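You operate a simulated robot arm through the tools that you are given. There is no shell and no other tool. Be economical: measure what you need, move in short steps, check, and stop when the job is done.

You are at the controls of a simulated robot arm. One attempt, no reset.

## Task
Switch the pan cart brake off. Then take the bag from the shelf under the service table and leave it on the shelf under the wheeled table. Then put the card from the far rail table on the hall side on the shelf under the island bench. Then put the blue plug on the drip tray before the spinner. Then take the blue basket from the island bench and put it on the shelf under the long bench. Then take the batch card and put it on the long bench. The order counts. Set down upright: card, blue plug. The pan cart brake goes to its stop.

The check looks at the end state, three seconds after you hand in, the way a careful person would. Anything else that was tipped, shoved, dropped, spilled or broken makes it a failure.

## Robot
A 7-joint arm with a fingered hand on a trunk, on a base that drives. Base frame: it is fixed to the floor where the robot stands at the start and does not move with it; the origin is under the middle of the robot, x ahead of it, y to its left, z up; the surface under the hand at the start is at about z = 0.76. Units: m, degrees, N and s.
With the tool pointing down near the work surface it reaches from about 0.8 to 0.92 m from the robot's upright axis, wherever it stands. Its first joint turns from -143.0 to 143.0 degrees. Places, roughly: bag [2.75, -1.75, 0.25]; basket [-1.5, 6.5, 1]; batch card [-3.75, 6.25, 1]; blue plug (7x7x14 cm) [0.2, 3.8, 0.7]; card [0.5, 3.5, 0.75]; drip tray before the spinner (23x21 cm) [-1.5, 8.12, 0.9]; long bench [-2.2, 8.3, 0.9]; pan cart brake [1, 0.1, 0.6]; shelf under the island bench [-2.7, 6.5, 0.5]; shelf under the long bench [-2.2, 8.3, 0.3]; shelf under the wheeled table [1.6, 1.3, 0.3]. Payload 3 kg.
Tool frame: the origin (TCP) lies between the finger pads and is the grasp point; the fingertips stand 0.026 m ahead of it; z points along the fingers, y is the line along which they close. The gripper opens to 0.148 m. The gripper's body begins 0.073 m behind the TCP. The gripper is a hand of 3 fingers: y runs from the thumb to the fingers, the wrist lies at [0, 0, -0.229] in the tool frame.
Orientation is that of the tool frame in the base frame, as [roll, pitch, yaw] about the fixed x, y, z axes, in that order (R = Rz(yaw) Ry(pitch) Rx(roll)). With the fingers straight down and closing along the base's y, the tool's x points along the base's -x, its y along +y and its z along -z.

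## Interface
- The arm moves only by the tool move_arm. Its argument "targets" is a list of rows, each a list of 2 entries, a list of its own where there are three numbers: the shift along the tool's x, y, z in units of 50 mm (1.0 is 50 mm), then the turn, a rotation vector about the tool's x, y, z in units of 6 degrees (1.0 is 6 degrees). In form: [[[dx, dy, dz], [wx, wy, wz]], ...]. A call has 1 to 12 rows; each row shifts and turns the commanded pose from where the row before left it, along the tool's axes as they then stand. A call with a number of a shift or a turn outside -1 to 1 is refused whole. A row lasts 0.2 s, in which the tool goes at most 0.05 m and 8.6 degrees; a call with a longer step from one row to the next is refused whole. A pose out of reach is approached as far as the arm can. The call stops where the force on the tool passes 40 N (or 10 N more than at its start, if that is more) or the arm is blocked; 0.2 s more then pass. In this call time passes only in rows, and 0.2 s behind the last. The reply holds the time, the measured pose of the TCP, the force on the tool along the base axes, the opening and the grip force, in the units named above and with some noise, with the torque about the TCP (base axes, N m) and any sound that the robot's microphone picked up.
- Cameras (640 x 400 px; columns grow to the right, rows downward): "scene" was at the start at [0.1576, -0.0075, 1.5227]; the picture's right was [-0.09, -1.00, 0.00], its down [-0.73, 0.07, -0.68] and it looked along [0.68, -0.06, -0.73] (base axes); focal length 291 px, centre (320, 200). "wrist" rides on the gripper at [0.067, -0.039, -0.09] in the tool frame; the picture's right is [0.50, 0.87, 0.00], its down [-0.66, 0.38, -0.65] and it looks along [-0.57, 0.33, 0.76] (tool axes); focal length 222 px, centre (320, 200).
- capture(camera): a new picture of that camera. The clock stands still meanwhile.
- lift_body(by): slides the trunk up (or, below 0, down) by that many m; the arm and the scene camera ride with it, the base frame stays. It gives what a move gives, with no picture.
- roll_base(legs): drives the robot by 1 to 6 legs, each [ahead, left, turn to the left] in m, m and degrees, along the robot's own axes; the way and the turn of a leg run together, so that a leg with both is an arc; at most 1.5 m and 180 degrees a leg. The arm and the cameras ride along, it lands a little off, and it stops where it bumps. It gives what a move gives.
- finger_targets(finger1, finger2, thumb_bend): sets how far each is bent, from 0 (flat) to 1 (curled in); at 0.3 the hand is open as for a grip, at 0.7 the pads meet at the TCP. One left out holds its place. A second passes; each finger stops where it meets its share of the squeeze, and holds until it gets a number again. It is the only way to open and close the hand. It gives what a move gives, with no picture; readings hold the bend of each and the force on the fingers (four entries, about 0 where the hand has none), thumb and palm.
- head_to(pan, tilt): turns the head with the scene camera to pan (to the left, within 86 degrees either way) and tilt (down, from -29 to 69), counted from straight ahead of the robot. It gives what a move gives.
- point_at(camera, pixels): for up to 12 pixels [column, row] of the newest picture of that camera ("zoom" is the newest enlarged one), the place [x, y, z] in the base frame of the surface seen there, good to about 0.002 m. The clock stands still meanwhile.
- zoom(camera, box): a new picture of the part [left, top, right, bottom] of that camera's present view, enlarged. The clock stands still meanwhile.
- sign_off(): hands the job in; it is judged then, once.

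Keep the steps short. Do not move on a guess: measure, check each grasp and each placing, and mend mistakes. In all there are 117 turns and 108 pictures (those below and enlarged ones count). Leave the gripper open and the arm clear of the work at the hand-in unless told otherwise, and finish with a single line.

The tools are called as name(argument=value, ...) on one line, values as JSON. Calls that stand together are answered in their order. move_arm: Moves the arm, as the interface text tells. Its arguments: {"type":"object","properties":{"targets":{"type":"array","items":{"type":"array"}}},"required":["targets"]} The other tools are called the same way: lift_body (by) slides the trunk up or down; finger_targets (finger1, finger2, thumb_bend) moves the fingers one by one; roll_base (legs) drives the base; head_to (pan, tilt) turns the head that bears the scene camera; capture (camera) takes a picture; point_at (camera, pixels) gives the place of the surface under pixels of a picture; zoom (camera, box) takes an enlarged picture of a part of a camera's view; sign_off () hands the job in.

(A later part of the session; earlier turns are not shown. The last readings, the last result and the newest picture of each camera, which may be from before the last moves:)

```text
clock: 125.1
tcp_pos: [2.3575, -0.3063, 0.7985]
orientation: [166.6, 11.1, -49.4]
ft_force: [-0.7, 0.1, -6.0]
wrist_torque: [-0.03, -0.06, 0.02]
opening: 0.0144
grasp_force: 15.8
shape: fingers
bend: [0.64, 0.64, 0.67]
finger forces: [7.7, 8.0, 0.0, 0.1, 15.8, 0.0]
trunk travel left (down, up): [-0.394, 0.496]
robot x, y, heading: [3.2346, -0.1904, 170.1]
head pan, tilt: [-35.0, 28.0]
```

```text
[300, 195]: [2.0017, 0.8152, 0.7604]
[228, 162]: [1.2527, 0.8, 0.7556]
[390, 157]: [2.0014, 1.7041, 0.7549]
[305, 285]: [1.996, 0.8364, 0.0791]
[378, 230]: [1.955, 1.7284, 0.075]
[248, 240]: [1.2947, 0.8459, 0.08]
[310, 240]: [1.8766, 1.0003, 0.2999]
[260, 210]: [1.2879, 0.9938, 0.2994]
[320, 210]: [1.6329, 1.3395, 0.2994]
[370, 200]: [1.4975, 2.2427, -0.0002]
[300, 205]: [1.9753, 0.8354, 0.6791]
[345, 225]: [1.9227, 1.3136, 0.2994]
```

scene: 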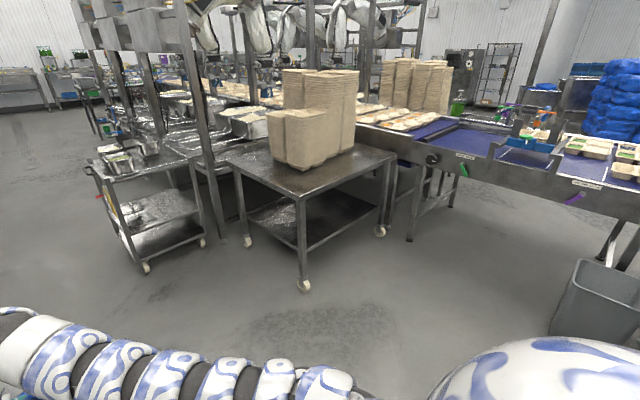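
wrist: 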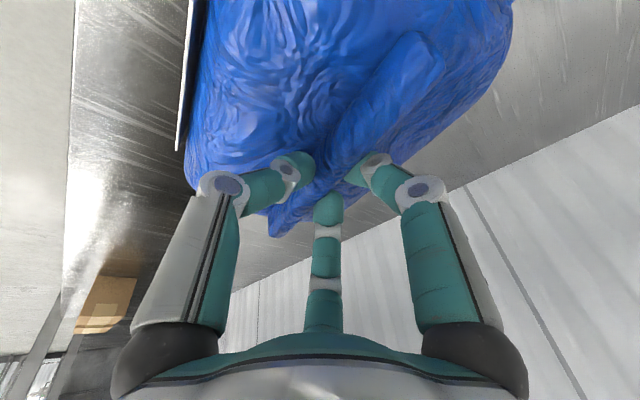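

zoom(camera="scene", box=[280, 150, 400, 225])

point_at(camera="zoom", pixels=[[350, 150], [350, 160], [350, 168], [350, 176], [350, 185], [350, 195], [460, 100], [460, 110]])

```text
5.33 times, centred on (340, 188) of scene
```

zoom: 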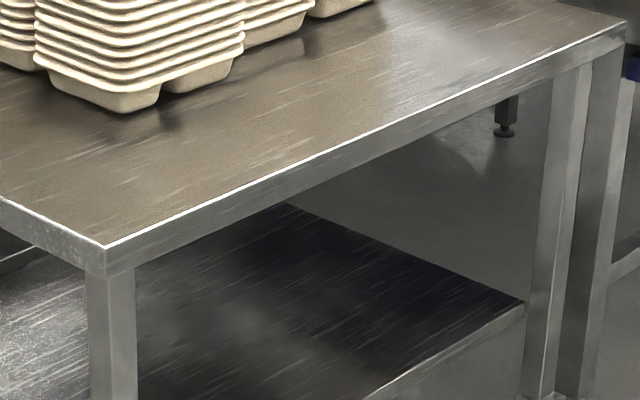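

```text
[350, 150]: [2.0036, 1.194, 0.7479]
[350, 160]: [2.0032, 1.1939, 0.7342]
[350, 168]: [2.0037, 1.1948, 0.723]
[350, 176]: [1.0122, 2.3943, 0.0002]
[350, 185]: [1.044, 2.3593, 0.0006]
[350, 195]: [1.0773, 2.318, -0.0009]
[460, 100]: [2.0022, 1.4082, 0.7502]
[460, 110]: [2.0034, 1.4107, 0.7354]
```

Lip underside is 0.72 and its edge x=2.003, so the bag should go just inside the edge with its long side parallel to it. I first check obstacles near my standing spot (bin, conveyor), and rotate the bag about the vertical by −50°.

point_at(camera="scene", pixels=[[560, 330], [580, 265], [637, 330], [410, 238], [600, 258], [560, 185], [470, 160], [372, 230], [525, 300]])

move_arm(targets=[[[0, 0, 0], [0.179, -0.21, 0.888]], [[0, 0, 0], [0.179, -0.21, 0.888]], [[0, 0, 0], [0.179, -0.21, 0.888]], [[0, 0, 0], [0.179, -0.21, 0.888]], [[0, 0, 0], [0.179, -0.21, 0.888]], [[0, 0, 0], [0.179, -0.21, 0.888]], [[0, 0, 0], [0.179, -0.21, 0.888]], [[0, 0, 0], [0.179, -0.21, 0.888]], [[0, 0, 0], [0.179, -0.21, 0.888]]])

```text
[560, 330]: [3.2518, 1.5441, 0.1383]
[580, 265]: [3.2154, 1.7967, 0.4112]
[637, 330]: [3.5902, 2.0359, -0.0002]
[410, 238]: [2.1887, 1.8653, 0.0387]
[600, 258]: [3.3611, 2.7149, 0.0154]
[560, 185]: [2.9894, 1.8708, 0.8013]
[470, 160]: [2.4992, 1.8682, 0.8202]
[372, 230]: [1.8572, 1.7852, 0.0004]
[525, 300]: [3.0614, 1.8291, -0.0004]
```

```text
clock: 127.1
tcp_pos: [2.3563, -0.3062, 0.7981]
orientation: [166.5, 11.1, -99.7]
ft_force: [-0.5, 0.1, -6.1]
wrist_torque: [-0.03, -0.05, 0.03]
opening: 0.0143
grasp_force: 16.3
shape: fingers
bend: [0.64, 0.64, 0.67]
finger forces: [7.4, 8.3, 0.0, 0.1, 16.0, 0.0]
trunk travel left (down, up): [-0.394, 0.496]
robot x, y, heading: [3.2347, -0.1894, 170.0]
head pan, tilt: [-35.0, 28.0]
```

Orientation done. I turn to heading 180 and drive to (3.0, 1.15), bag outside the table edge, then lower so the bag is just above shelf height.

roll_base(legs=[[0, 0, 10], [0.23, -0.7, 0], [0, -0.64, 0]])

lift_body(by=-0.345)

head_to(pan=15, tilt=38)

capture(camera="scene")

```text
clock: 135.0
tcp_pos: [2.1498, 0.8909, 0.7986]
orientation: [166.7, 11.2, -89.4]
ft_force: [-0.1, 0.5, -6.7]
wrist_torque: [-0.02, -0.04, -0.01]
opening: 0.014
grasp_force: 16.4
shape: fingers
bend: [0.64, 0.64, 0.67]
finger forces: [7.9, 8.3, 0.0, 0.0, 16.4, 0.0]
trunk travel left (down, up): [-0.394, 0.496]
robot x, y, heading: [2.9931, 1.1637, -179.7]
head pan, tilt: [-35.0, 28.0]
```

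```text
clock: 138.4
tcp_pos: [2.1508, 0.8901, 0.4526]
orientation: [166.7, 11.1, -89.3]
ft_force: [0.7, -0.2, -5.8]
wrist_torque: [-0.02, -0.05, -0.01]
opening: 0.0142
grasp_force: 16.3
shape: fingers
bend: [0.64, 0.64, 0.67]
finger forces: [7.9, 8.3, 0.0, 0.0, 16.5, 0.0]
trunk travel left (down, up): [-0.049, 0.841]
robot x, y, heading: [2.991, 1.1582, -179.9]
head pan, tilt: [-35.0, 28.0]
```

```text
clock: 139.6
tcp_pos: [2.151, 0.8904, 0.454]
orientation: [166.7, 11.2, -89.4]
ft_force: [-0.2, -0.1, -5.6]
wrist_torque: [-0.02, -0.05, 0.0]
opening: 0.0136
grasp_force: 16.4
shape: fingers
bend: [0.64, 0.64, 0.67]
finger forces: [8.0, 8.4, 0.0, 0.1, 16.4, 0.0]
trunk travel left (down, up): [-0.049, 0.841]
robot x, y, heading: [2.9911, 1.1576, -179.6]
head pan, tilt: [15.0, 38.0]
```

```text
50 pictures are left
```

scene: 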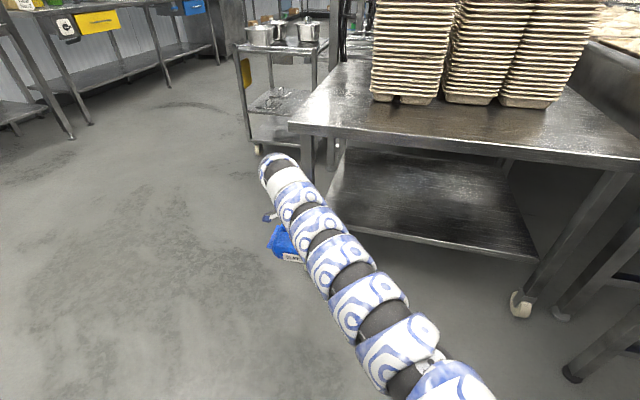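

point_at(camera="scene", pixels=[[275, 157], [262, 172], [295, 170], [310, 200], [325, 205], [345, 240], [440, 245], [370, 228], [285, 252], [300, 262]])

```text
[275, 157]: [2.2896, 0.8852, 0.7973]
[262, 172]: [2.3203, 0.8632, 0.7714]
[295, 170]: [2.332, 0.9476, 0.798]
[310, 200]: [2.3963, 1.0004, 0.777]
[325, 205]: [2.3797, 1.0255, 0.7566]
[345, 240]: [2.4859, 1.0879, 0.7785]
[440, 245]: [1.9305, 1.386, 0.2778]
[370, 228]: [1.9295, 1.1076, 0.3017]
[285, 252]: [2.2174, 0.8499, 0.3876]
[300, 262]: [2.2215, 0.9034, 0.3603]
```

The arm top is 0.34 above the TCP here—too high for the 0.72 lip; shelf edge is x=1.93. I tilt the hand 30° more outward to lower the wrist; the bag will then set down on its near bottom edge almost under the TCP.

move_arm(targets=[[[0, 0, 0], [-1, 0, 0]], [[0, 0, 0], [-1, 0, 0]], [[0, 0, 0], [-1, 0, 0]], [[0, 0, 0], [-1, 0, 0]], [[0, 0, 0], [-1, 0, 0]]])

capture(camera="scene")

capture(camera="wrist")

```text
clock: 140.8
tcp_pos: [2.1494, 0.8913, 0.4522]
orientation: [136.6, 11.1, -89.5]
ft_force: [0.8, -0.8, -5.1]
wrist_torque: [0.0, -0.27, 0.03]
opening: 0.0139
grasp_force: 20.5
shape: fingers
bend: [0.64, 0.64, 0.67]
finger forces: [8.9, 10.3, 0.0, 0.1, 22.0, 0.0]
trunk travel left (down, up): [-0.049, 0.841]
robot x, y, heading: [2.9916, 1.158, -179.8]
head pan, tilt: [15.0, 38.0]
```

```text
49 pictures are left
```

scene: 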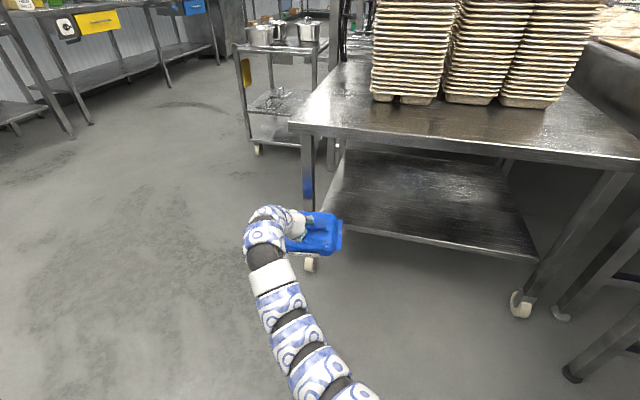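

```text
48 pictures are left
```

wrist: 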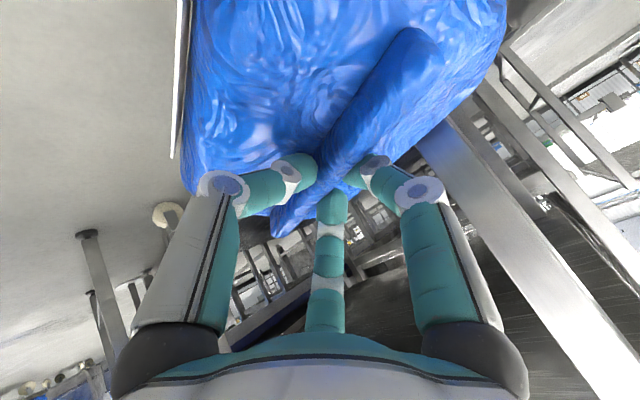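

point_at(camera="scene", pixels=[[270, 208], [295, 215], [258, 228], [245, 245], [262, 262], [275, 290], [310, 345], [305, 245], [320, 253], [340, 235], [325, 215]])

```text
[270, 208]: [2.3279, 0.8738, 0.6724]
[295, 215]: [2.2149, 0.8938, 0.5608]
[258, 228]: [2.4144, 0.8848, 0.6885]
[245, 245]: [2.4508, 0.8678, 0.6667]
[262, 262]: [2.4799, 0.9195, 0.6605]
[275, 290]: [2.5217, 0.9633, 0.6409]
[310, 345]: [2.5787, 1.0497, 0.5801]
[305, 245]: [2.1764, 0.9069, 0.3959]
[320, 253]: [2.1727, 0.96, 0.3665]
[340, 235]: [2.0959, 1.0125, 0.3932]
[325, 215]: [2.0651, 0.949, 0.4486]
```

Now the arm top is only 0.24 above the TCP, under the lip with margin. I move right 0.14 (clear of the leg) then ahead 0.34, then check.

roll_base(legs=[[0, -0.15, 0], [0.34, 0, 0]])

capture(camera="scene")

```text
clock: 144.0
tcp_pos: [1.8051, 1.036, 0.4525]
orientation: [136.8, 11.2, -89.4]
ft_force: [0.0, 0.1, -5.5]
wrist_torque: [0.0, -0.22, 0.0]
opening: 0.0138
grasp_force: 19.8
shape: fingers
bend: [0.64, 0.64, 0.67]
finger forces: [8.7, 9.8, 0.0, 0.1, 21.0, 0.1]
trunk travel left (down, up): [-0.049, 0.841]
robot x, y, heading: [2.6491, 1.3068, -179.3]
head pan, tilt: [15.0, 38.0]
```

```text
47 pictures are left
```

scene: 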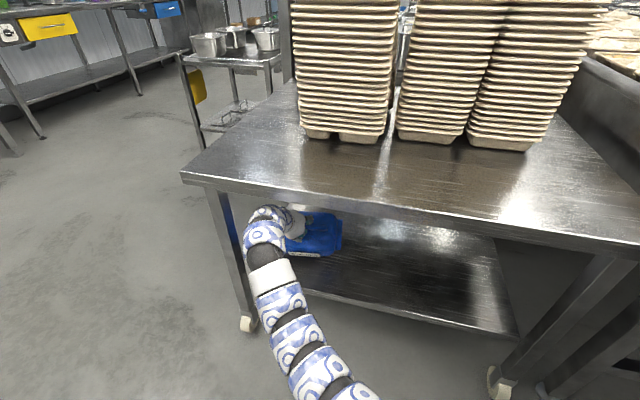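

Bag is over the shelf, no contact. I lower 25 mm, reading the force.

lift_body(by=-0.025)

lift_body(by=-0.012)

capture(camera="wrist")

```text
clock: 144.7
tcp_pos: [1.8059, 1.0367, 0.4267]
orientation: [136.6, 11.1, -89.2]
ft_force: [-0.1, 0.6, -5.1]
wrist_torque: [-0.06, -0.22, 0.05]
opening: 0.0137
grasp_force: 19.8
shape: fingers
bend: [0.64, 0.64, 0.72]
finger forces: [9.0, 10.2, 0.1, 0.0, 21.2, 0.0]
trunk travel left (down, up): [-0.024, 0.866]
robot x, y, heading: [2.6433, 1.3053, -179.6]
head pan, tilt: [15.0, 38.0]
```

```text
clock: 145.3
tcp_pos: [1.8052, 1.0377, 0.4203]
orientation: [136.4, 11.1, -89.5]
ft_force: [-4.2, 0.3, 18.0]
wrist_torque: [-0.04, 0.3, 0.0]
opening: 0.0131
grasp_force: 20.2
shape: fingers
bend: [0.64, 0.63, 0.75]
finger forces: [13.2, 12.8, 0.0, 0.1, 14.2, 0.1]
trunk travel left (down, up): [-0.012, 0.878]
robot x, y, heading: [2.6476, 1.3077, -179.6]
head pan, tilt: [15.0, 38.0]
```

```text
46 pictures are left
```

wrist: 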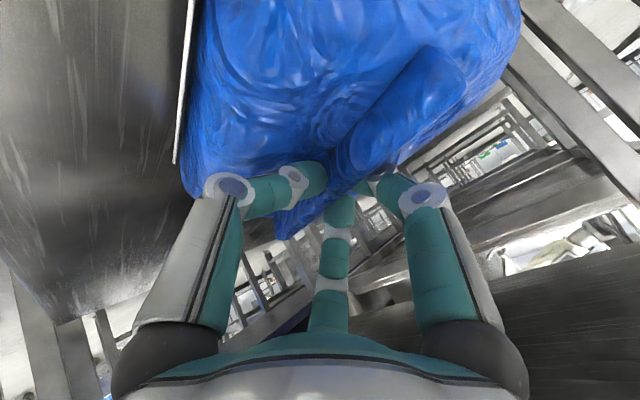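

Touching (≈23 N). I un-tilt 10° to lay the bag flatter (still clear of the lip), then release.

move_arm(targets=[[[0, 0, 0], [0.7, 0, 0]], [[0, 0, 0], [0.7, 0, 0]], [[0, 0, 0], [0.6, 0, 0]]])

finger_targets(finger1=0.55, finger2=0.55, thumb_bend=0.6)

finger_targets(finger1=0.3, finger2=0.3)

capture(camera="wrist")

```text
clock: 146.1
tcp_pos: [1.8049, 1.0373, 0.4183]
orientation: [148.5, 11.1, -89.4]
ft_force: [-9.5, 0.7, 22.4]
wrist_torque: [0.06, 0.64, 0.04]
opening: 0.0121
grasp_force: 21.0
shape: fingers
bend: [0.64, 0.63, 0.76]
finger forces: [15.2, 14.3, 0.0, 0.0, 11.8, 0.0]
trunk travel left (down, up): [-0.012, 0.878]
robot x, y, heading: [2.6478, 1.3059, -179.4]
head pan, tilt: [15.0, 38.0]
```

```text
clock: 147.1
tcp_pos: [1.8054, 1.0382, 0.4189]
orientation: [148.5, 11.0, -89.4]
ft_force: [-6.8, -0.2, 21.7]
wrist_torque: [-0.14, 0.3, 0.05]
opening: 0.0259
grasp_force: 15.8
shape: fingers
bend: [0.58, 0.55, 0.67]
finger forces: [11.5, 5.6, 0.0, 0.0, 13.1, 0.0]
trunk travel left (down, up): [-0.012, 0.878]
robot x, y, heading: [2.645, 1.3099, -179.4]
head pan, tilt: [15.0, 38.0]
```

```text
clock: 148.1
tcp_pos: [1.8058, 1.0365, 0.4165]
orientation: [148.7, 11.1, -89.5]
ft_force: [0.4, -0.7, 5.0]
wrist_torque: [-0.01, 0.02, -0.02]
opening: 0.0774
grasp_force: 2.6
shape: fingers
bend: [0.3, 0.3, 0.63]
finger forces: [0.0, 0.0, 0.0, 0.0, 5.5, 0.0]
trunk travel left (down, up): [-0.012, 0.878]
robot x, y, heading: [2.6447, 1.3049, -179.8]
head pan, tilt: [15.0, 38.0]
```

```text
45 pictures are left
```

wrist: 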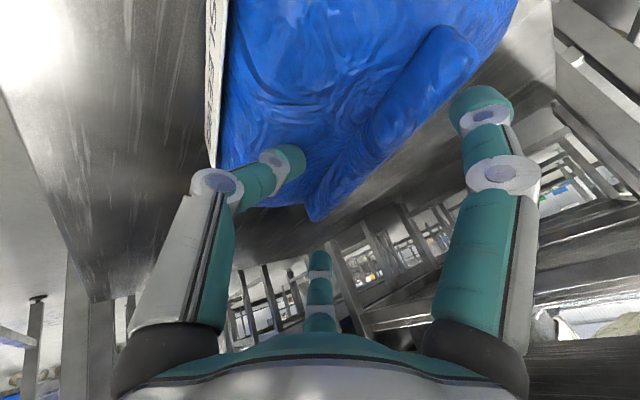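

The bag rests on the shelf. I raise the hand 36 mm while tilting back so the wrist stays under the lip, then drive straight out.

move_arm(targets=[[[-0.046, 0.123, -0.2], [-0.7, 0, 0]], [[-0.046, 0.123, -0.2], [-0.7, 0, 0]], [[-0.046, 0.123, -0.2], [-0.7, 0, 0]]])

roll_base(legs=[[-0.34, 0, 0]])

capture(camera="scene")

```text
clock: 148.9
tcp_pos: [1.8085, 1.0374, 0.4531]
orientation: [136.0, 11.1, -89.4]
ft_force: [-0.5, 0.1, 0.2]
wrist_torque: [-0.01, 0.02, -0.02]
opening: 0.0821
grasp_force: 0.0
shape: fingers
bend: [0.3, 0.3, 0.6]
finger forces: [0.0, 0.0, 0.0, 0.0, 0.1, 0.0]
trunk travel left (down, up): [-0.012, 0.878]
robot x, y, heading: [2.6482, 1.3044, -179.6]
head pan, tilt: [15.0, 38.0]
```

```text
clock: 151.1
tcp_pos: [2.149, 1.0335, 0.4522]
orientation: [136.2, 11.2, -88.8]
ft_force: [-0.8, 0.0, -0.1]
wrist_torque: [0.02, -0.01, 0.0]
opening: 0.0823
grasp_force: 0.1
shape: fingers
bend: [0.3, 0.3, 0.6]
finger forces: [0.0, 0.1, 0.1, 0.0, 0.0, 0.0]
trunk travel left (down, up): [-0.012, 0.878]
robot x, y, heading: [2.9843, 1.3143, -179.1]
head pan, tilt: [15.0, 38.0]
```

```text
44 pictures are left
```

scene: 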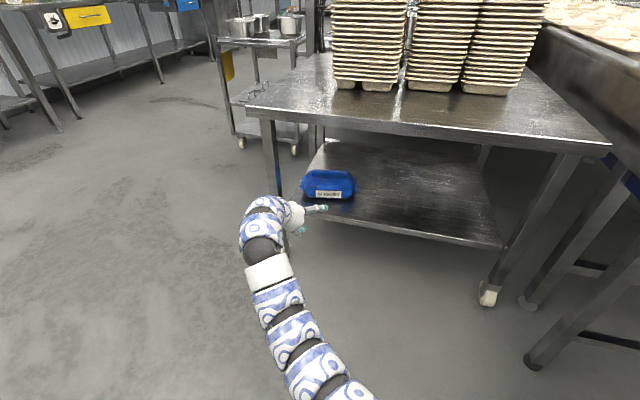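

The bag stands on the wheeled table's shelf. Next the card at (0.5, 3.5). I raise the trunk and look around for a route.

roll_base(legs=[[0, 0.5, 0], [0, 0, -60]])

lift_body(by=0.8)

head_to(pan=0, tilt=14)

capture(camera="scene")

head_to(pan=-65, tilt=14)

capture(camera="scene")

```text
clock: 156.7
tcp_pos: [2.337, 1.3965, 0.452]
orientation: [136.1, 11.1, -149.2]
ft_force: [0.0, 0.1, -0.4]
wrist_torque: [-0.04, 0.0, 0.01]
opening: 0.0822
grasp_force: 0.0
shape: fingers
bend: [0.3, 0.3, 0.6]
finger forces: [0.1, 0.0, 0.0, 0.1, 0.0, 0.0]
trunk travel left (down, up): [-0.012, 0.878]
robot x, y, heading: [2.9929, 0.8077, 120.4]
head pan, tilt: [15.0, 38.0]
```

```text
refused: 0.8 is not a number from -0.4 to 0.4
```

```text
clock: 157.6
tcp_pos: [2.3386, 1.3973, 0.4521]
orientation: [136.0, 11.1, -149.1]
ft_force: [0.2, -0.1, 0.6]
wrist_torque: [-0.03, 0.02, -0.01]
opening: 0.0819
grasp_force: 0.0
shape: fingers
bend: [0.3, 0.3, 0.6]
finger forces: [0.0, 0.0, 0.0, 0.0, 0.0, 0.1]
trunk travel left (down, up): [-0.012, 0.878]
robot x, y, heading: [2.9928, 0.807, 120.7]
head pan, tilt: [0.0, 14.0]
```

```text
43 pictures are left
```

scene: 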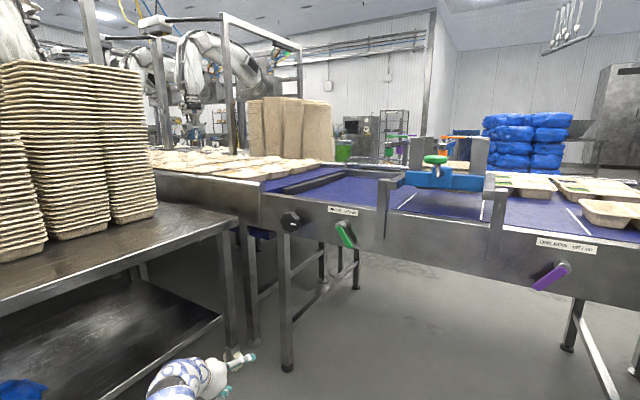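

```text
clock: 158.9
tcp_pos: [2.3366, 1.3962, 0.4516]
orientation: [136.0, 11.1, -149.2]
ft_force: [0.1, -0.2, -0.7]
wrist_torque: [-0.02, 0.0, 0.02]
opening: 0.0823
grasp_force: 0.1
shape: fingers
bend: [0.3, 0.3, 0.6]
finger forces: [0.0, 0.1, 0.0, 0.0, 0.0, 0.0]
trunk travel left (down, up): [-0.012, 0.878]
robot x, y, heading: [2.9897, 0.8092, 120.4]
head pan, tilt: [-65.0, 14.0]
```

```text
42 pictures are left
```

scene: 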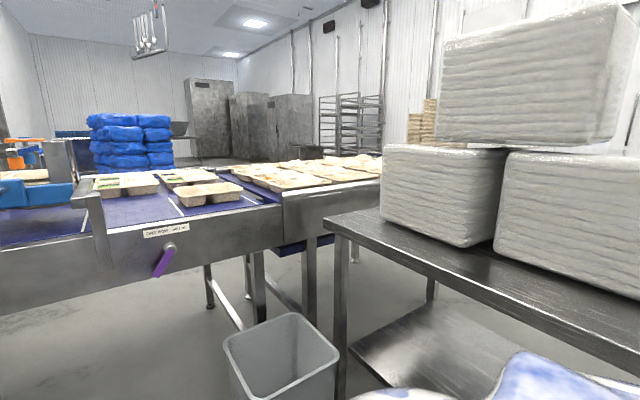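

The conveyor bars the way here. I raise the camera and measure the conveyor's ends, then look the other way (−x).

lift_body(by=0.4)

lift_body(by=0.4)

head_to(pan=-30, tilt=15)

capture(camera="scene")

head_to(pan=38, tilt=15)

capture(camera="scene")

```text
clock: 162.8
tcp_pos: [2.3376, 1.3979, 0.8521]
orientation: [136.0, 11.1, -149.2]
ft_force: [0.2, -0.3, 0.6]
wrist_torque: [0.01, 0.04, -0.01]
opening: 0.0821
grasp_force: 0.1
shape: fingers
bend: [0.3, 0.3, 0.6]
finger forces: [0.0, 0.0, 0.0, 0.0, 0.0, 0.0]
trunk travel left (down, up): [-0.412, 0.478]
robot x, y, heading: [2.9927, 0.8042, 120.4]
head pan, tilt: [-65.0, 14.0]
```

```text
clock: 166.6
tcp_pos: [2.3377, 1.397, 1.2522]
orientation: [136.0, 11.0, -149.2]
ft_force: [-0.2, 0.1, 0.3]
wrist_torque: [0.01, 0.0, -0.01]
opening: 0.0822
grasp_force: 0.2
shape: fingers
bend: [0.3, 0.3, 0.6]
finger forces: [0.1, 0.0, 0.1, 0.1, 0.1, 0.0]
trunk travel left (down, up): [-0.812, 0.078]
robot x, y, heading: [2.9924, 0.8077, 120.5]
head pan, tilt: [-65.0, 14.0]
```

```text
clock: 167.6
tcp_pos: [2.3383, 1.3967, 1.2521]
orientation: [136.0, 11.1, -149.3]
ft_force: [-0.2, -0.2, 0.6]
wrist_torque: [-0.01, 0.01, 0.0]
opening: 0.0823
grasp_force: 0.1
shape: fingers
bend: [0.3, 0.3, 0.6]
finger forces: [0.1, 0.0, 0.0, 0.0, 0.0, 0.1]
trunk travel left (down, up): [-0.812, 0.078]
robot x, y, heading: [2.9906, 0.8092, 120.7]
head pan, tilt: [-30.0, 15.0]
```

```text
41 pictures are left
```

scene: 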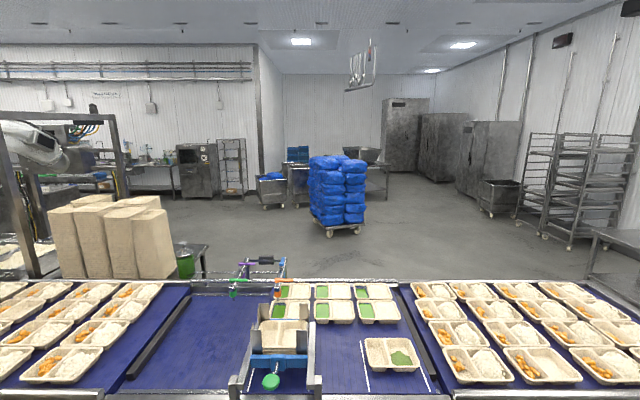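

```text
clock: 169.0
tcp_pos: [2.3381, 1.3979, 1.2512]
orientation: [136.0, 11.1, -149.2]
ft_force: [0.3, -0.7, 0.3]
wrist_torque: [-0.03, -0.01, 0.01]
opening: 0.0821
grasp_force: 0.0
shape: fingers
bend: [0.3, 0.3, 0.6]
finger forces: [0.0, 0.0, 0.0, 0.1, 0.1, 0.1]
trunk travel left (down, up): [-0.812, 0.078]
robot x, y, heading: [2.9929, 0.8074, 120.4]
head pan, tilt: [38.0, 15.0]
```

```text
40 pictures are left
```

scene: 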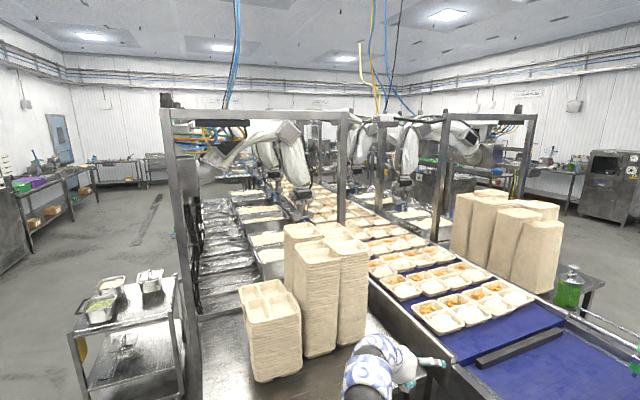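

point_at(camera="scene", pixels=[[220, 192], [268, 190], [145, 210], [320, 165], [400, 205], [130, 180], [230, 165], [570, 270], [570, 290], [420, 180], [610, 220], [535, 300]])

zoom(camera="scene", box=[160, 120, 480, 320])

```text
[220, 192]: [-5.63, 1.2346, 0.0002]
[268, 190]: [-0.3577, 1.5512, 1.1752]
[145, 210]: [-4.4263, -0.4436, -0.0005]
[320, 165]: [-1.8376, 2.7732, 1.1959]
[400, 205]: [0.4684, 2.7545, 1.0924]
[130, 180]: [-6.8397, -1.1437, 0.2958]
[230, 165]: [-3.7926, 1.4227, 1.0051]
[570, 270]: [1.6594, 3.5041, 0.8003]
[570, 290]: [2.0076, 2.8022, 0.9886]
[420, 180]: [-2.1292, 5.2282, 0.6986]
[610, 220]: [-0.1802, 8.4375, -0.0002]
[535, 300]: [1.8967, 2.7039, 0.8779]
```

```text
2.00 times, centred on (320, 220) of scene
```

zoom: 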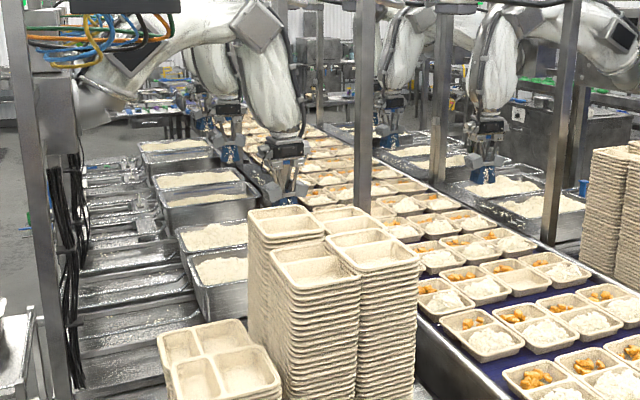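

head_to(pan=-75, tilt=18)

capture(camera="scene")

point_at(camera="scene", pixels=[[300, 250], [350, 250], [400, 250], [450, 250], [500, 250], [550, 250], [600, 250], [450, 300], [550, 300], [400, 200], [250, 250], [630, 300]])

```text
clock: 170.9
tcp_pos: [2.3377, 1.3963, 1.2514]
orientation: [136.0, 11.1, -149.1]
ft_force: [0.1, -0.6, -0.1]
wrist_torque: [-0.02, 0.02, 0.0]
opening: 0.0822
grasp_force: 0.0
shape: fingers
bend: [0.3, 0.3, 0.6]
finger forces: [0.0, 0.0, 0.0, 0.0, 0.0, 0.0]
trunk travel left (down, up): [-0.812, 0.078]
robot x, y, heading: [2.9915, 0.808, 120.4]
head pan, tilt: [-75.0, 18.0]
```

```text
38 pictures are left
```

scene: 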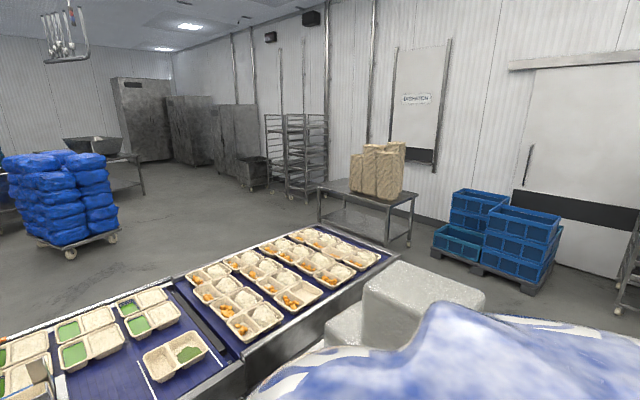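

```text
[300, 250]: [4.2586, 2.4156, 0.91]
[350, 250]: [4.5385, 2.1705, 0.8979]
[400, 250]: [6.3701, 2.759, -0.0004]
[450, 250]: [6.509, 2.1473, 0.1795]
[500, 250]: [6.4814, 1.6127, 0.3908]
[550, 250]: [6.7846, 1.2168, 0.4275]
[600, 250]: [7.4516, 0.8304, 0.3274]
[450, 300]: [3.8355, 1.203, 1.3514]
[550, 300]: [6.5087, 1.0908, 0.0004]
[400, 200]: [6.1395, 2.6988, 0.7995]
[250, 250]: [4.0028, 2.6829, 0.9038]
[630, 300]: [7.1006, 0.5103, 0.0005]
```

The conveyor ends at x≈4.9, with open floor at x≈5.3. I go round that end: down to y −0.5, +x to 5.35, then up to y≈2.4, arm held high over free floor.

roll_base(legs=[[-1.121, 0.658, 0], [0, 0, -30.4], [0, -1.2, 0], [0, -1.15, 0], [1.5, 0, 0], [1.4, 0, 0]])

head_to(pan=45, tilt=18)

capture(camera="scene")

```text
clock: 203.7
tcp_pos: [5.1415, 3.2482, 1.2527]
orientation: [136.0, 11.0, 179.9]
ft_force: [0.0, 1.1, -0.2]
wrist_torque: [-0.03, -0.01, 0.0]
opening: 0.0822
grasp_force: 0.1
shape: fingers
bend: [0.3, 0.3, 0.6]
finger forces: [0.0, 0.1, 0.0, 0.0, 0.0, 0.0]
trunk travel left (down, up): [-0.812, 0.078]
robot x, y, heading: [5.4026, 2.405, 89.7]
head pan, tilt: [-75.0, 18.0]
```

```text
clock: 205.7
tcp_pos: [5.1428, 3.2474, 1.2513]
orientation: [136.0, 11.1, 180.0]
ft_force: [0.6, 0.2, 0.2]
wrist_torque: [-0.01, -0.04, -0.01]
opening: 0.0822
grasp_force: 0.0
shape: fingers
bend: [0.3, 0.3, 0.6]
finger forces: [0.0, 0.0, 0.0, 0.0, 0.0, 0.0]
trunk travel left (down, up): [-0.812, 0.078]
robot x, y, heading: [5.4041, 2.4053, 89.9]
head pan, tilt: [45.0, 18.0]
```

```text
37 pictures are left
```

scene: 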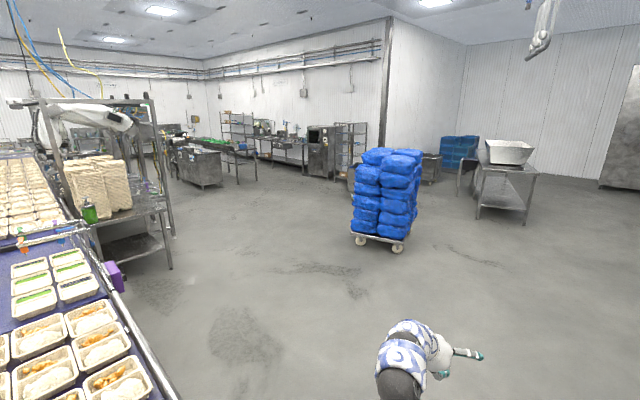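

Open floor lies ahead. I measure the pallet, the tables and the far benches to lay a route.

point_at(camera="scene", pixels=[[360, 243], [395, 250], [168, 265], [160, 205], [205, 187], [200, 150], [240, 180], [288, 165], [250, 152], [170, 215], [180, 240], [310, 200]])

zoom(camera="scene", box=[90, 90, 330, 240])

```text
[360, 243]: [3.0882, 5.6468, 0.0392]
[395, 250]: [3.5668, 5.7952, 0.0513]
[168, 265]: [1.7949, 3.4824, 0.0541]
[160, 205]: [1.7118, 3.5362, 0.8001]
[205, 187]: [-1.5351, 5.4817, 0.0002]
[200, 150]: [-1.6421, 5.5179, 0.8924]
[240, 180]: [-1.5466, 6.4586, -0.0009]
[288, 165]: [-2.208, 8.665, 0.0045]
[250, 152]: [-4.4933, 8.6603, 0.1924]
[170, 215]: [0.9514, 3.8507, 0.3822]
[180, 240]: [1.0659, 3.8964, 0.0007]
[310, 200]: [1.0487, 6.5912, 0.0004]
```

```text
2.67 times, centred on (210, 165) of scene
```

zoom: 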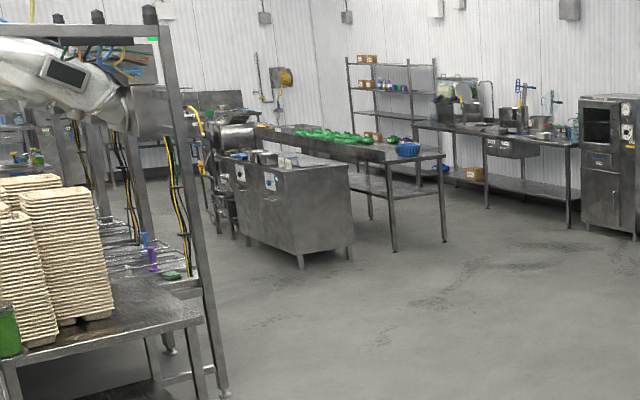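

The rail table's front is near y 3.87 at x≈0.5. I drive to (0.9, 4.9), then turn to face it.

roll_base(legs=[[1.5, 0, 0], [1.0, 0, 0], [0, 0, 90], [1.5, 0, 0], [1.5, 0, 0], [1.5, 0, 0]])

head_to(pan=60, tilt=38)

capture(camera="scene")

```text
clock: 242.8
tcp_pos: [0.1204, 4.5131, 1.2519]
orientation: [136.1, 11.1, -89.1]
ft_force: [-0.4, 0.3, -0.4]
wrist_torque: [0.0, -0.02, 0.03]
opening: 0.0822
grasp_force: 0.1
shape: fingers
bend: [0.3, 0.3, 0.6]
finger forces: [0.0, 0.0, 0.0, 0.0, 0.1, 0.1]
trunk travel left (down, up): [-0.812, 0.078]
robot x, y, heading: [0.9595, 4.7858, -179.3]
head pan, tilt: [45.0, 18.0]
```

```text
clock: 243.6
tcp_pos: [0.1217, 4.5134, 1.2527]
orientation: [136.0, 11.1, -89.2]
ft_force: [0.0, -0.6, -0.1]
wrist_torque: [-0.03, -0.02, -0.01]
opening: 0.0824
grasp_force: 0.1
shape: fingers
bend: [0.3, 0.3, 0.6]
finger forces: [0.1, 0.0, 0.0, 0.0, 0.0, 0.0]
trunk travel left (down, up): [-0.812, 0.078]
robot x, y, heading: [0.9588, 4.7844, -179.5]
head pan, tilt: [60.0, 38.0]
```

```text
35 pictures are left
```

scene: 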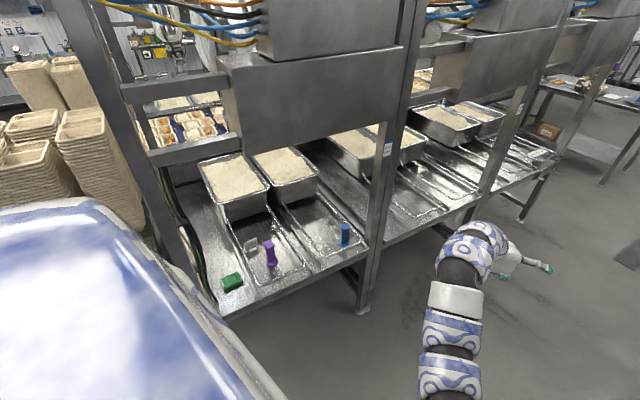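

I see the blue plug (345,235), a purple plug, a green piece and something small at (252,243). Zoom and measure.

zoom(camera="scene", box=[195, 195, 371, 305])

point_at(camera="zoom", pixels=[[205, 165], [225, 180], [205, 190], [270, 200], [275, 255], [130, 310], [545, 110], [545, 170], [535, 140], [300, 350], [450, 230], [610, 200]])

```text
3.64 times, centred on (283, 250) of scene
```

zoom: 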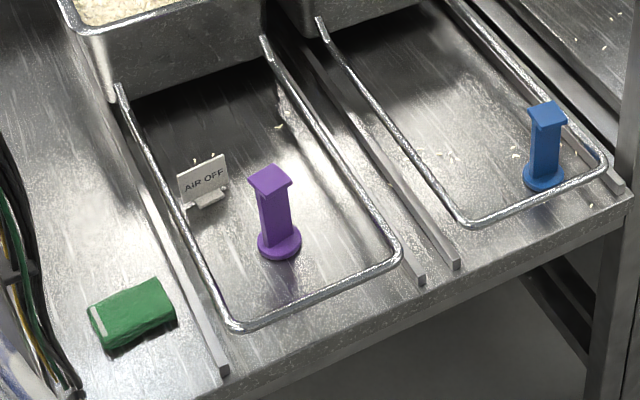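

```text
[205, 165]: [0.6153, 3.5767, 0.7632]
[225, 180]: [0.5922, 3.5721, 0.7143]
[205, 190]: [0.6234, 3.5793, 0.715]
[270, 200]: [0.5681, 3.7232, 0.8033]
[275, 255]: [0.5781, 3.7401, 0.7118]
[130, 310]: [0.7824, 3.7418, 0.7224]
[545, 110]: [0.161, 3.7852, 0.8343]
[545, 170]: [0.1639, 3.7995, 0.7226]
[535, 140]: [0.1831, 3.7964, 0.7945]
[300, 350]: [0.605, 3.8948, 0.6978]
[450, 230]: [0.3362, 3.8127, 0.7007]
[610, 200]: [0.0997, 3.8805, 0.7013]
```

The card "AIR OFF" stands at (0.605, 3.575), z 0.70–0.77; the purple plug stands in front at (0.575, 3.73), top ≈0.81. I measure the frame above it.

point_at(camera="scene", pixels=[[300, 160], [250, 165], [380, 140], [180, 155], [180, 90], [375, 255], [160, 190], [300, 100], [230, 65], [330, 145]])

```text
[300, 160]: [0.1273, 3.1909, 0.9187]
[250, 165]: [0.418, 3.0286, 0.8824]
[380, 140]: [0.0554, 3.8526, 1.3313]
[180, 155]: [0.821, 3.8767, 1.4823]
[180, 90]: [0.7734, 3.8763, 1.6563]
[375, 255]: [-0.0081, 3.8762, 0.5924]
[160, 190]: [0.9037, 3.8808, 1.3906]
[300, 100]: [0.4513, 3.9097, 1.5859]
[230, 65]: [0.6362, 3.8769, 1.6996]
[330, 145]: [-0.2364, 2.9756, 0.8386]
```

The frame opening (x 0.06–0.87, z up to ≈1.4) admits the arm. I move to (0.34, 4.98), face −y, lower the trunk and make the hand more upright.

roll_base(legs=[[0.62, -0.2, 0], [0, 0, 89.5]])

lift_body(by=-0.38)

move_arm(targets=[[[0, 0, 0], [1, 0, 0]], [[0, 0, 0], [1, 0, 0]], [[0, 0, 0], [1, 0, 0]], [[0, 0, 0], [1, 0, 0]], [[0, 0, 0], [0.4, 0.9, 0]], [[0, 0, 0], [0, 0.9, 0]]])

head_to(pan=10, tilt=40)

capture(camera="scene")

```text
clock: 251.0
tcp_pos: [0.5929, 4.1326, 1.252]
orientation: [136.0, 11.1, 0.4]
ft_force: [-0.6, 0.1, -0.7]
wrist_torque: [0.0, 0.03, 0.01]
opening: 0.0818
grasp_force: 0.0
shape: fingers
bend: [0.3, 0.3, 0.6]
finger forces: [0.1, 0.0, 0.0, 0.0, 0.0, 0.0]
trunk travel left (down, up): [-0.812, 0.078]
robot x, y, heading: [0.3281, 4.973, -90.0]
head pan, tilt: [60.0, 38.0]
```

```text
clock: 254.7
tcp_pos: [0.5944, 4.1323, 0.8727]
orientation: [136.0, 11.1, 0.5]
ft_force: [0.6, -0.3, 0.0]
wrist_torque: [0.01, 0.03, -0.01]
opening: 0.0825
grasp_force: 0.0
shape: fingers
bend: [0.3, 0.3, 0.6]
finger forces: [0.1, 0.0, 0.0, 0.1, 0.1, 0.0]
trunk travel left (down, up): [-0.432, 0.458]
robot x, y, heading: [0.3286, 4.9725, -90.2]
head pan, tilt: [60.0, 38.0]
```

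```text
clock: 256.1
tcp_pos: [0.5942, 4.1327, 0.8732]
orientation: [162.9, 0.7, 3.7]
ft_force: [-0.3, 0.7, 0.2]
wrist_torque: [0.0, 0.02, 0.01]
opening: 0.0824
grasp_force: 0.0
shape: fingers
bend: [0.3, 0.3, 0.6]
finger forces: [0.0, 0.0, 0.1, 0.0, 0.1, 0.0]
trunk travel left (down, up): [-0.432, 0.458]
robot x, y, heading: [0.3279, 4.972, -90.1]
head pan, tilt: [60.0, 38.0]
```

```text
clock: 257.3
tcp_pos: [0.5927, 4.132, 0.8728]
orientation: [162.8, 0.7, 3.6]
ft_force: [0.7, -2.0, -0.7]
wrist_torque: [0.03, 0.01, 0.03]
opening: 0.0823
grasp_force: 0.0
shape: fingers
bend: [0.3, 0.3, 0.6]
finger forces: [0.1, 0.0, 0.0, 0.0, 0.1, 0.0]
trunk travel left (down, up): [-0.432, 0.458]
robot x, y, heading: [0.3276, 4.9739, -89.9]
head pan, tilt: [10.0, 40.0]
```

```text
33 pictures are left
```

scene: 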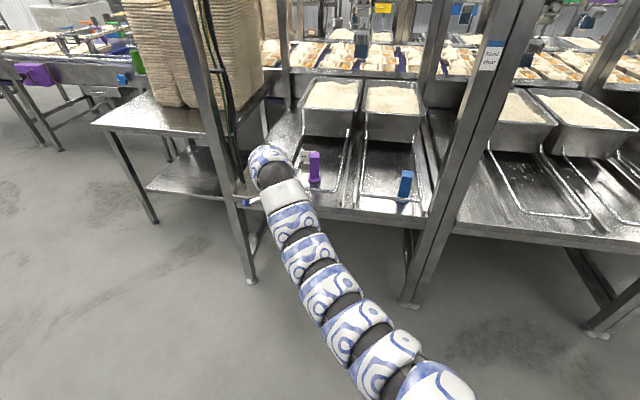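

zoom(camera="scene", box=[285, 135, 349, 195])

point_at(camera="zoom", pixels=[[150, 175], [218, 175], [185, 160], [185, 190], [160, 200], [215, 200], [150, 165], [300, 175], [300, 320], [240, 320]])

point_at(camera="scene", pixels=[[252, 165], [270, 147], [285, 160], [228, 170], [238, 205], [262, 205], [300, 215], [310, 255]])

```text
6.67 times, centred on (317, 165) of scene
```

zoom: 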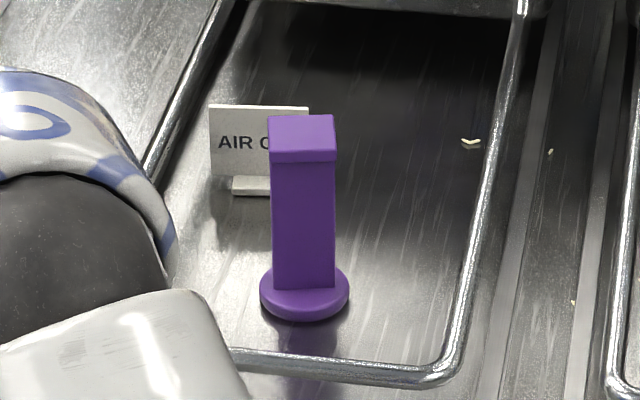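

```text
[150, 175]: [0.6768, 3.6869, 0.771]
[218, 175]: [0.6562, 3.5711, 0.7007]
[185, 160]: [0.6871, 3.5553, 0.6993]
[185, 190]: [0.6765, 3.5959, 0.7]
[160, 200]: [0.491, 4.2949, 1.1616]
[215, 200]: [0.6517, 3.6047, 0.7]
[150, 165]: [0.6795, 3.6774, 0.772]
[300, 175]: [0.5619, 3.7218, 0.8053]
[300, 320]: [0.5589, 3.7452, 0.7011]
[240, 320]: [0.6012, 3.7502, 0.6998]
```

```text
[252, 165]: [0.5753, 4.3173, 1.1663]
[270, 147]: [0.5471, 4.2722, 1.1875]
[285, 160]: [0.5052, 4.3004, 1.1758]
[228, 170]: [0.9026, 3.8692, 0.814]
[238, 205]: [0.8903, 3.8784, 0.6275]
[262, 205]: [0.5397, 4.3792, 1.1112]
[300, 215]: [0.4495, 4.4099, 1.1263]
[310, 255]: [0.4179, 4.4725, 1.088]
```

point_at(camera="zoom", pixels=[[215, 110], [240, 109], [262, 110], [302, 109], [216, 165], [240, 165], [240, 185], [262, 185], [225, 55], [515, 100]])

capture(camera="wrist")

```text
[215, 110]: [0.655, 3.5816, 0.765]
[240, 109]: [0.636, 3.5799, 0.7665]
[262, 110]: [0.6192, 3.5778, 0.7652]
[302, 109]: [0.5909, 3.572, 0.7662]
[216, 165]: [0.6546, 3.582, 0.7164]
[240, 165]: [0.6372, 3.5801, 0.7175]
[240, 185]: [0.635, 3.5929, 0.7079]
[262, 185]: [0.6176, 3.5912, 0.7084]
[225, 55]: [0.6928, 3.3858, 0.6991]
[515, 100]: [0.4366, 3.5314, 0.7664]
```

```text
31 pictures are left
```

wrist: 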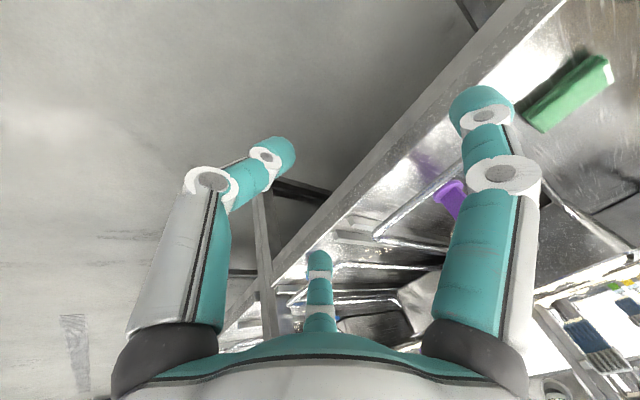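

Card: x 0.588–0.658, centre (0.623, 3.577), yaw ≈8°, top 0.768. I set the finger gap, yaw the hand 5°, and drive ahead 0.54 at safe height.

finger_targets(finger1=0.5, finger2=0.5, thumb_bend=0.55)

move_arm(targets=[[[0, 0, 0], [0, 0, -0.8]]])

roll_base(legs=[[0.35, 0.03, 0], [0.2, 0, 0]])

capture(camera="wrist")

```text
clock: 258.3
tcp_pos: [0.5927, 4.1337, 0.8718]
orientation: [162.8, 0.7, 3.7]
ft_force: [-0.5, -0.5, 0.4]
wrist_torque: [0.03, 0.0, -0.04]
opening: 0.0543
grasp_force: 0.0
shape: fingers
bend: [0.5, 0.5, 0.55]
finger forces: [0.0, 0.0, 0.0, 0.0, 0.0, 0.0]
trunk travel left (down, up): [-0.432, 0.458]
robot x, y, heading: [0.3311, 4.9698, -89.9]
head pan, tilt: [10.0, 40.0]
```

```text
clock: 258.7
tcp_pos: [0.5943, 4.1331, 0.8723]
orientation: [162.9, 2.3, 8.2]
ft_force: [0.9, -0.4, 0.1]
wrist_torque: [0.02, -0.02, 0.01]
opening: 0.0541
grasp_force: 0.1
shape: fingers
bend: [0.5, 0.5, 0.55]
finger forces: [0.0, 0.1, 0.0, 0.0, 0.0, 0.1]
trunk travel left (down, up): [-0.432, 0.458]
robot x, y, heading: [0.3268, 4.9724, -89.7]
head pan, tilt: [10.0, 40.0]
```

```text
clock: 262.1
tcp_pos: [0.6144, 3.583, 0.8726]
orientation: [162.9, 2.2, 7.8]
ft_force: [-0.1, -0.1, 0.3]
wrist_torque: [-0.01, 0.01, -0.03]
opening: 0.0544
grasp_force: 0.0
shape: fingers
bend: [0.5, 0.5, 0.55]
finger forces: [0.0, 0.1, 0.1, 0.0, 0.0, 0.0]
trunk travel left (down, up): [-0.432, 0.458]
robot x, y, heading: [0.3575, 4.4277, -90.3]
head pan, tilt: [10.0, 40.0]
```

```text
30 pictures are left
```

wrist: 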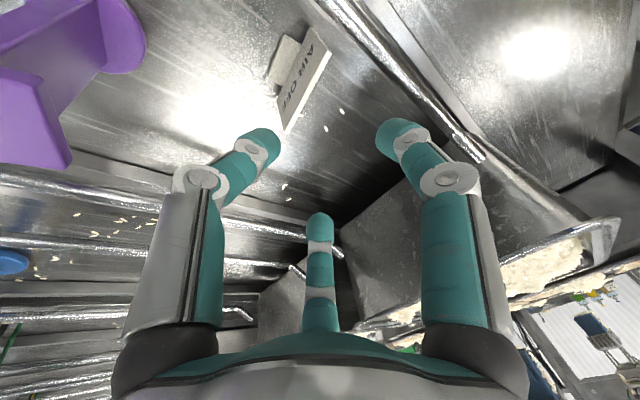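

point_at(camera="wrist", pixels=[[284, 125], [305, 95], [322, 55], [275, 140], [380, 125], [320, 218], [310, 80], [60, 140]])

```text
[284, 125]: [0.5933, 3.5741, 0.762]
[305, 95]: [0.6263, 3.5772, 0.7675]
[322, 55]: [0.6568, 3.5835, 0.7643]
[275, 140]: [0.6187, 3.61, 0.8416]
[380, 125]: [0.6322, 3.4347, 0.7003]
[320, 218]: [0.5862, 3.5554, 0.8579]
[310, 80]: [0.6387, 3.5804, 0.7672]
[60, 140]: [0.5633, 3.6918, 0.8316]
```

I shift +20 mm in x (to clear the purple plug) and −6 mm in y, then lower 0.10 m.

move_arm(targets=[[[0.38, 0.166, 0.035], [0, 0, 0]]])

lift_body(by=-0.1)

capture(camera="wrist")

```text
clock: 262.5
tcp_pos: [0.6347, 3.5769, 0.8724]
orientation: [162.9, 2.3, 7.8]
ft_force: [-0.5, -0.5, -0.4]
wrist_torque: [-0.03, 0.0, 0.02]
opening: 0.0546
grasp_force: 0.1
shape: fingers
bend: [0.5, 0.5, 0.55]
finger forces: [0.1, 0.1, 0.0, 0.0, 0.0, 0.0]
trunk travel left (down, up): [-0.432, 0.458]
robot x, y, heading: [0.3544, 4.4251, -90.5]
head pan, tilt: [10.0, 40.0]
```

```text
clock: 263.9
tcp_pos: [0.6342, 3.5771, 0.7732]
orientation: [162.9, 2.3, 7.8]
ft_force: [-0.1, -0.2, -0.6]
wrist_torque: [-0.01, 0.0, 0.0]
opening: 0.0544
grasp_force: 0.1
shape: fingers
bend: [0.5, 0.5, 0.55]
finger forces: [0.0, 0.0, 0.1, 0.0, 0.1, 0.1]
trunk travel left (down, up): [-0.332, 0.558]
robot x, y, heading: [0.3557, 4.4277, -90.4]
head pan, tilt: [10.0, 40.0]
```

```text
29 pictures are left
```

wrist: 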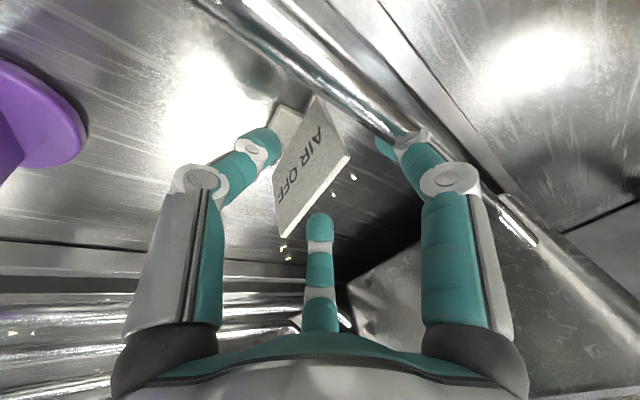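

The card is between thumb and fingers; finger 1 is just inside the wire rail. I close gently.

finger_targets(finger1=0.75, finger2=0.75, thumb_bend=0.75)

lift_body(by=0.02)

capture(camera="wrist")

```text
clock: 264.9
tcp_pos: [0.635, 3.5777, 0.7721]
orientation: [162.9, 2.2, 7.8]
ft_force: [-0.4, 0.0, 0.3]
wrist_torque: [-0.01, -0.01, 0.0]
opening: 0.0028
grasp_force: 11.6
shape: fingers
bend: [0.72, 0.72, 0.72]
finger forces: [5.9, 5.8, 0.0, 0.0, 10.2, 0.1]
trunk travel left (down, up): [-0.332, 0.558]
robot x, y, heading: [0.3574, 4.4252, -90.3]
head pan, tilt: [10.0, 40.0]
```

```text
clock: 265.5
tcp_pos: [0.6348, 3.5777, 0.7913]
orientation: [162.8, 2.3, 7.8]
ft_force: [0.4, 0.3, -0.7]
wrist_torque: [-0.01, 0.03, 0.0]
opening: 0.0025
grasp_force: 11.3
shape: fingers
bend: [0.72, 0.72, 0.72]
finger forces: [5.8, 5.8, 0.0, 0.0, 10.2, 0.0]
trunk travel left (down, up): [-0.352, 0.538]
robot x, y, heading: [0.3552, 4.4253, -90.5]
head pan, tilt: [10.0, 40.0]
```

```text
28 pictures are left
```

wrist: 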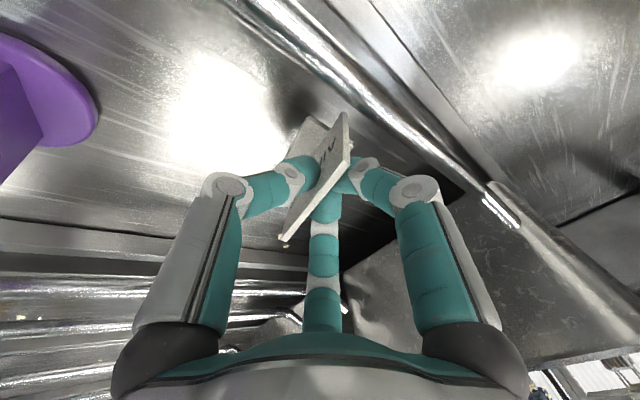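

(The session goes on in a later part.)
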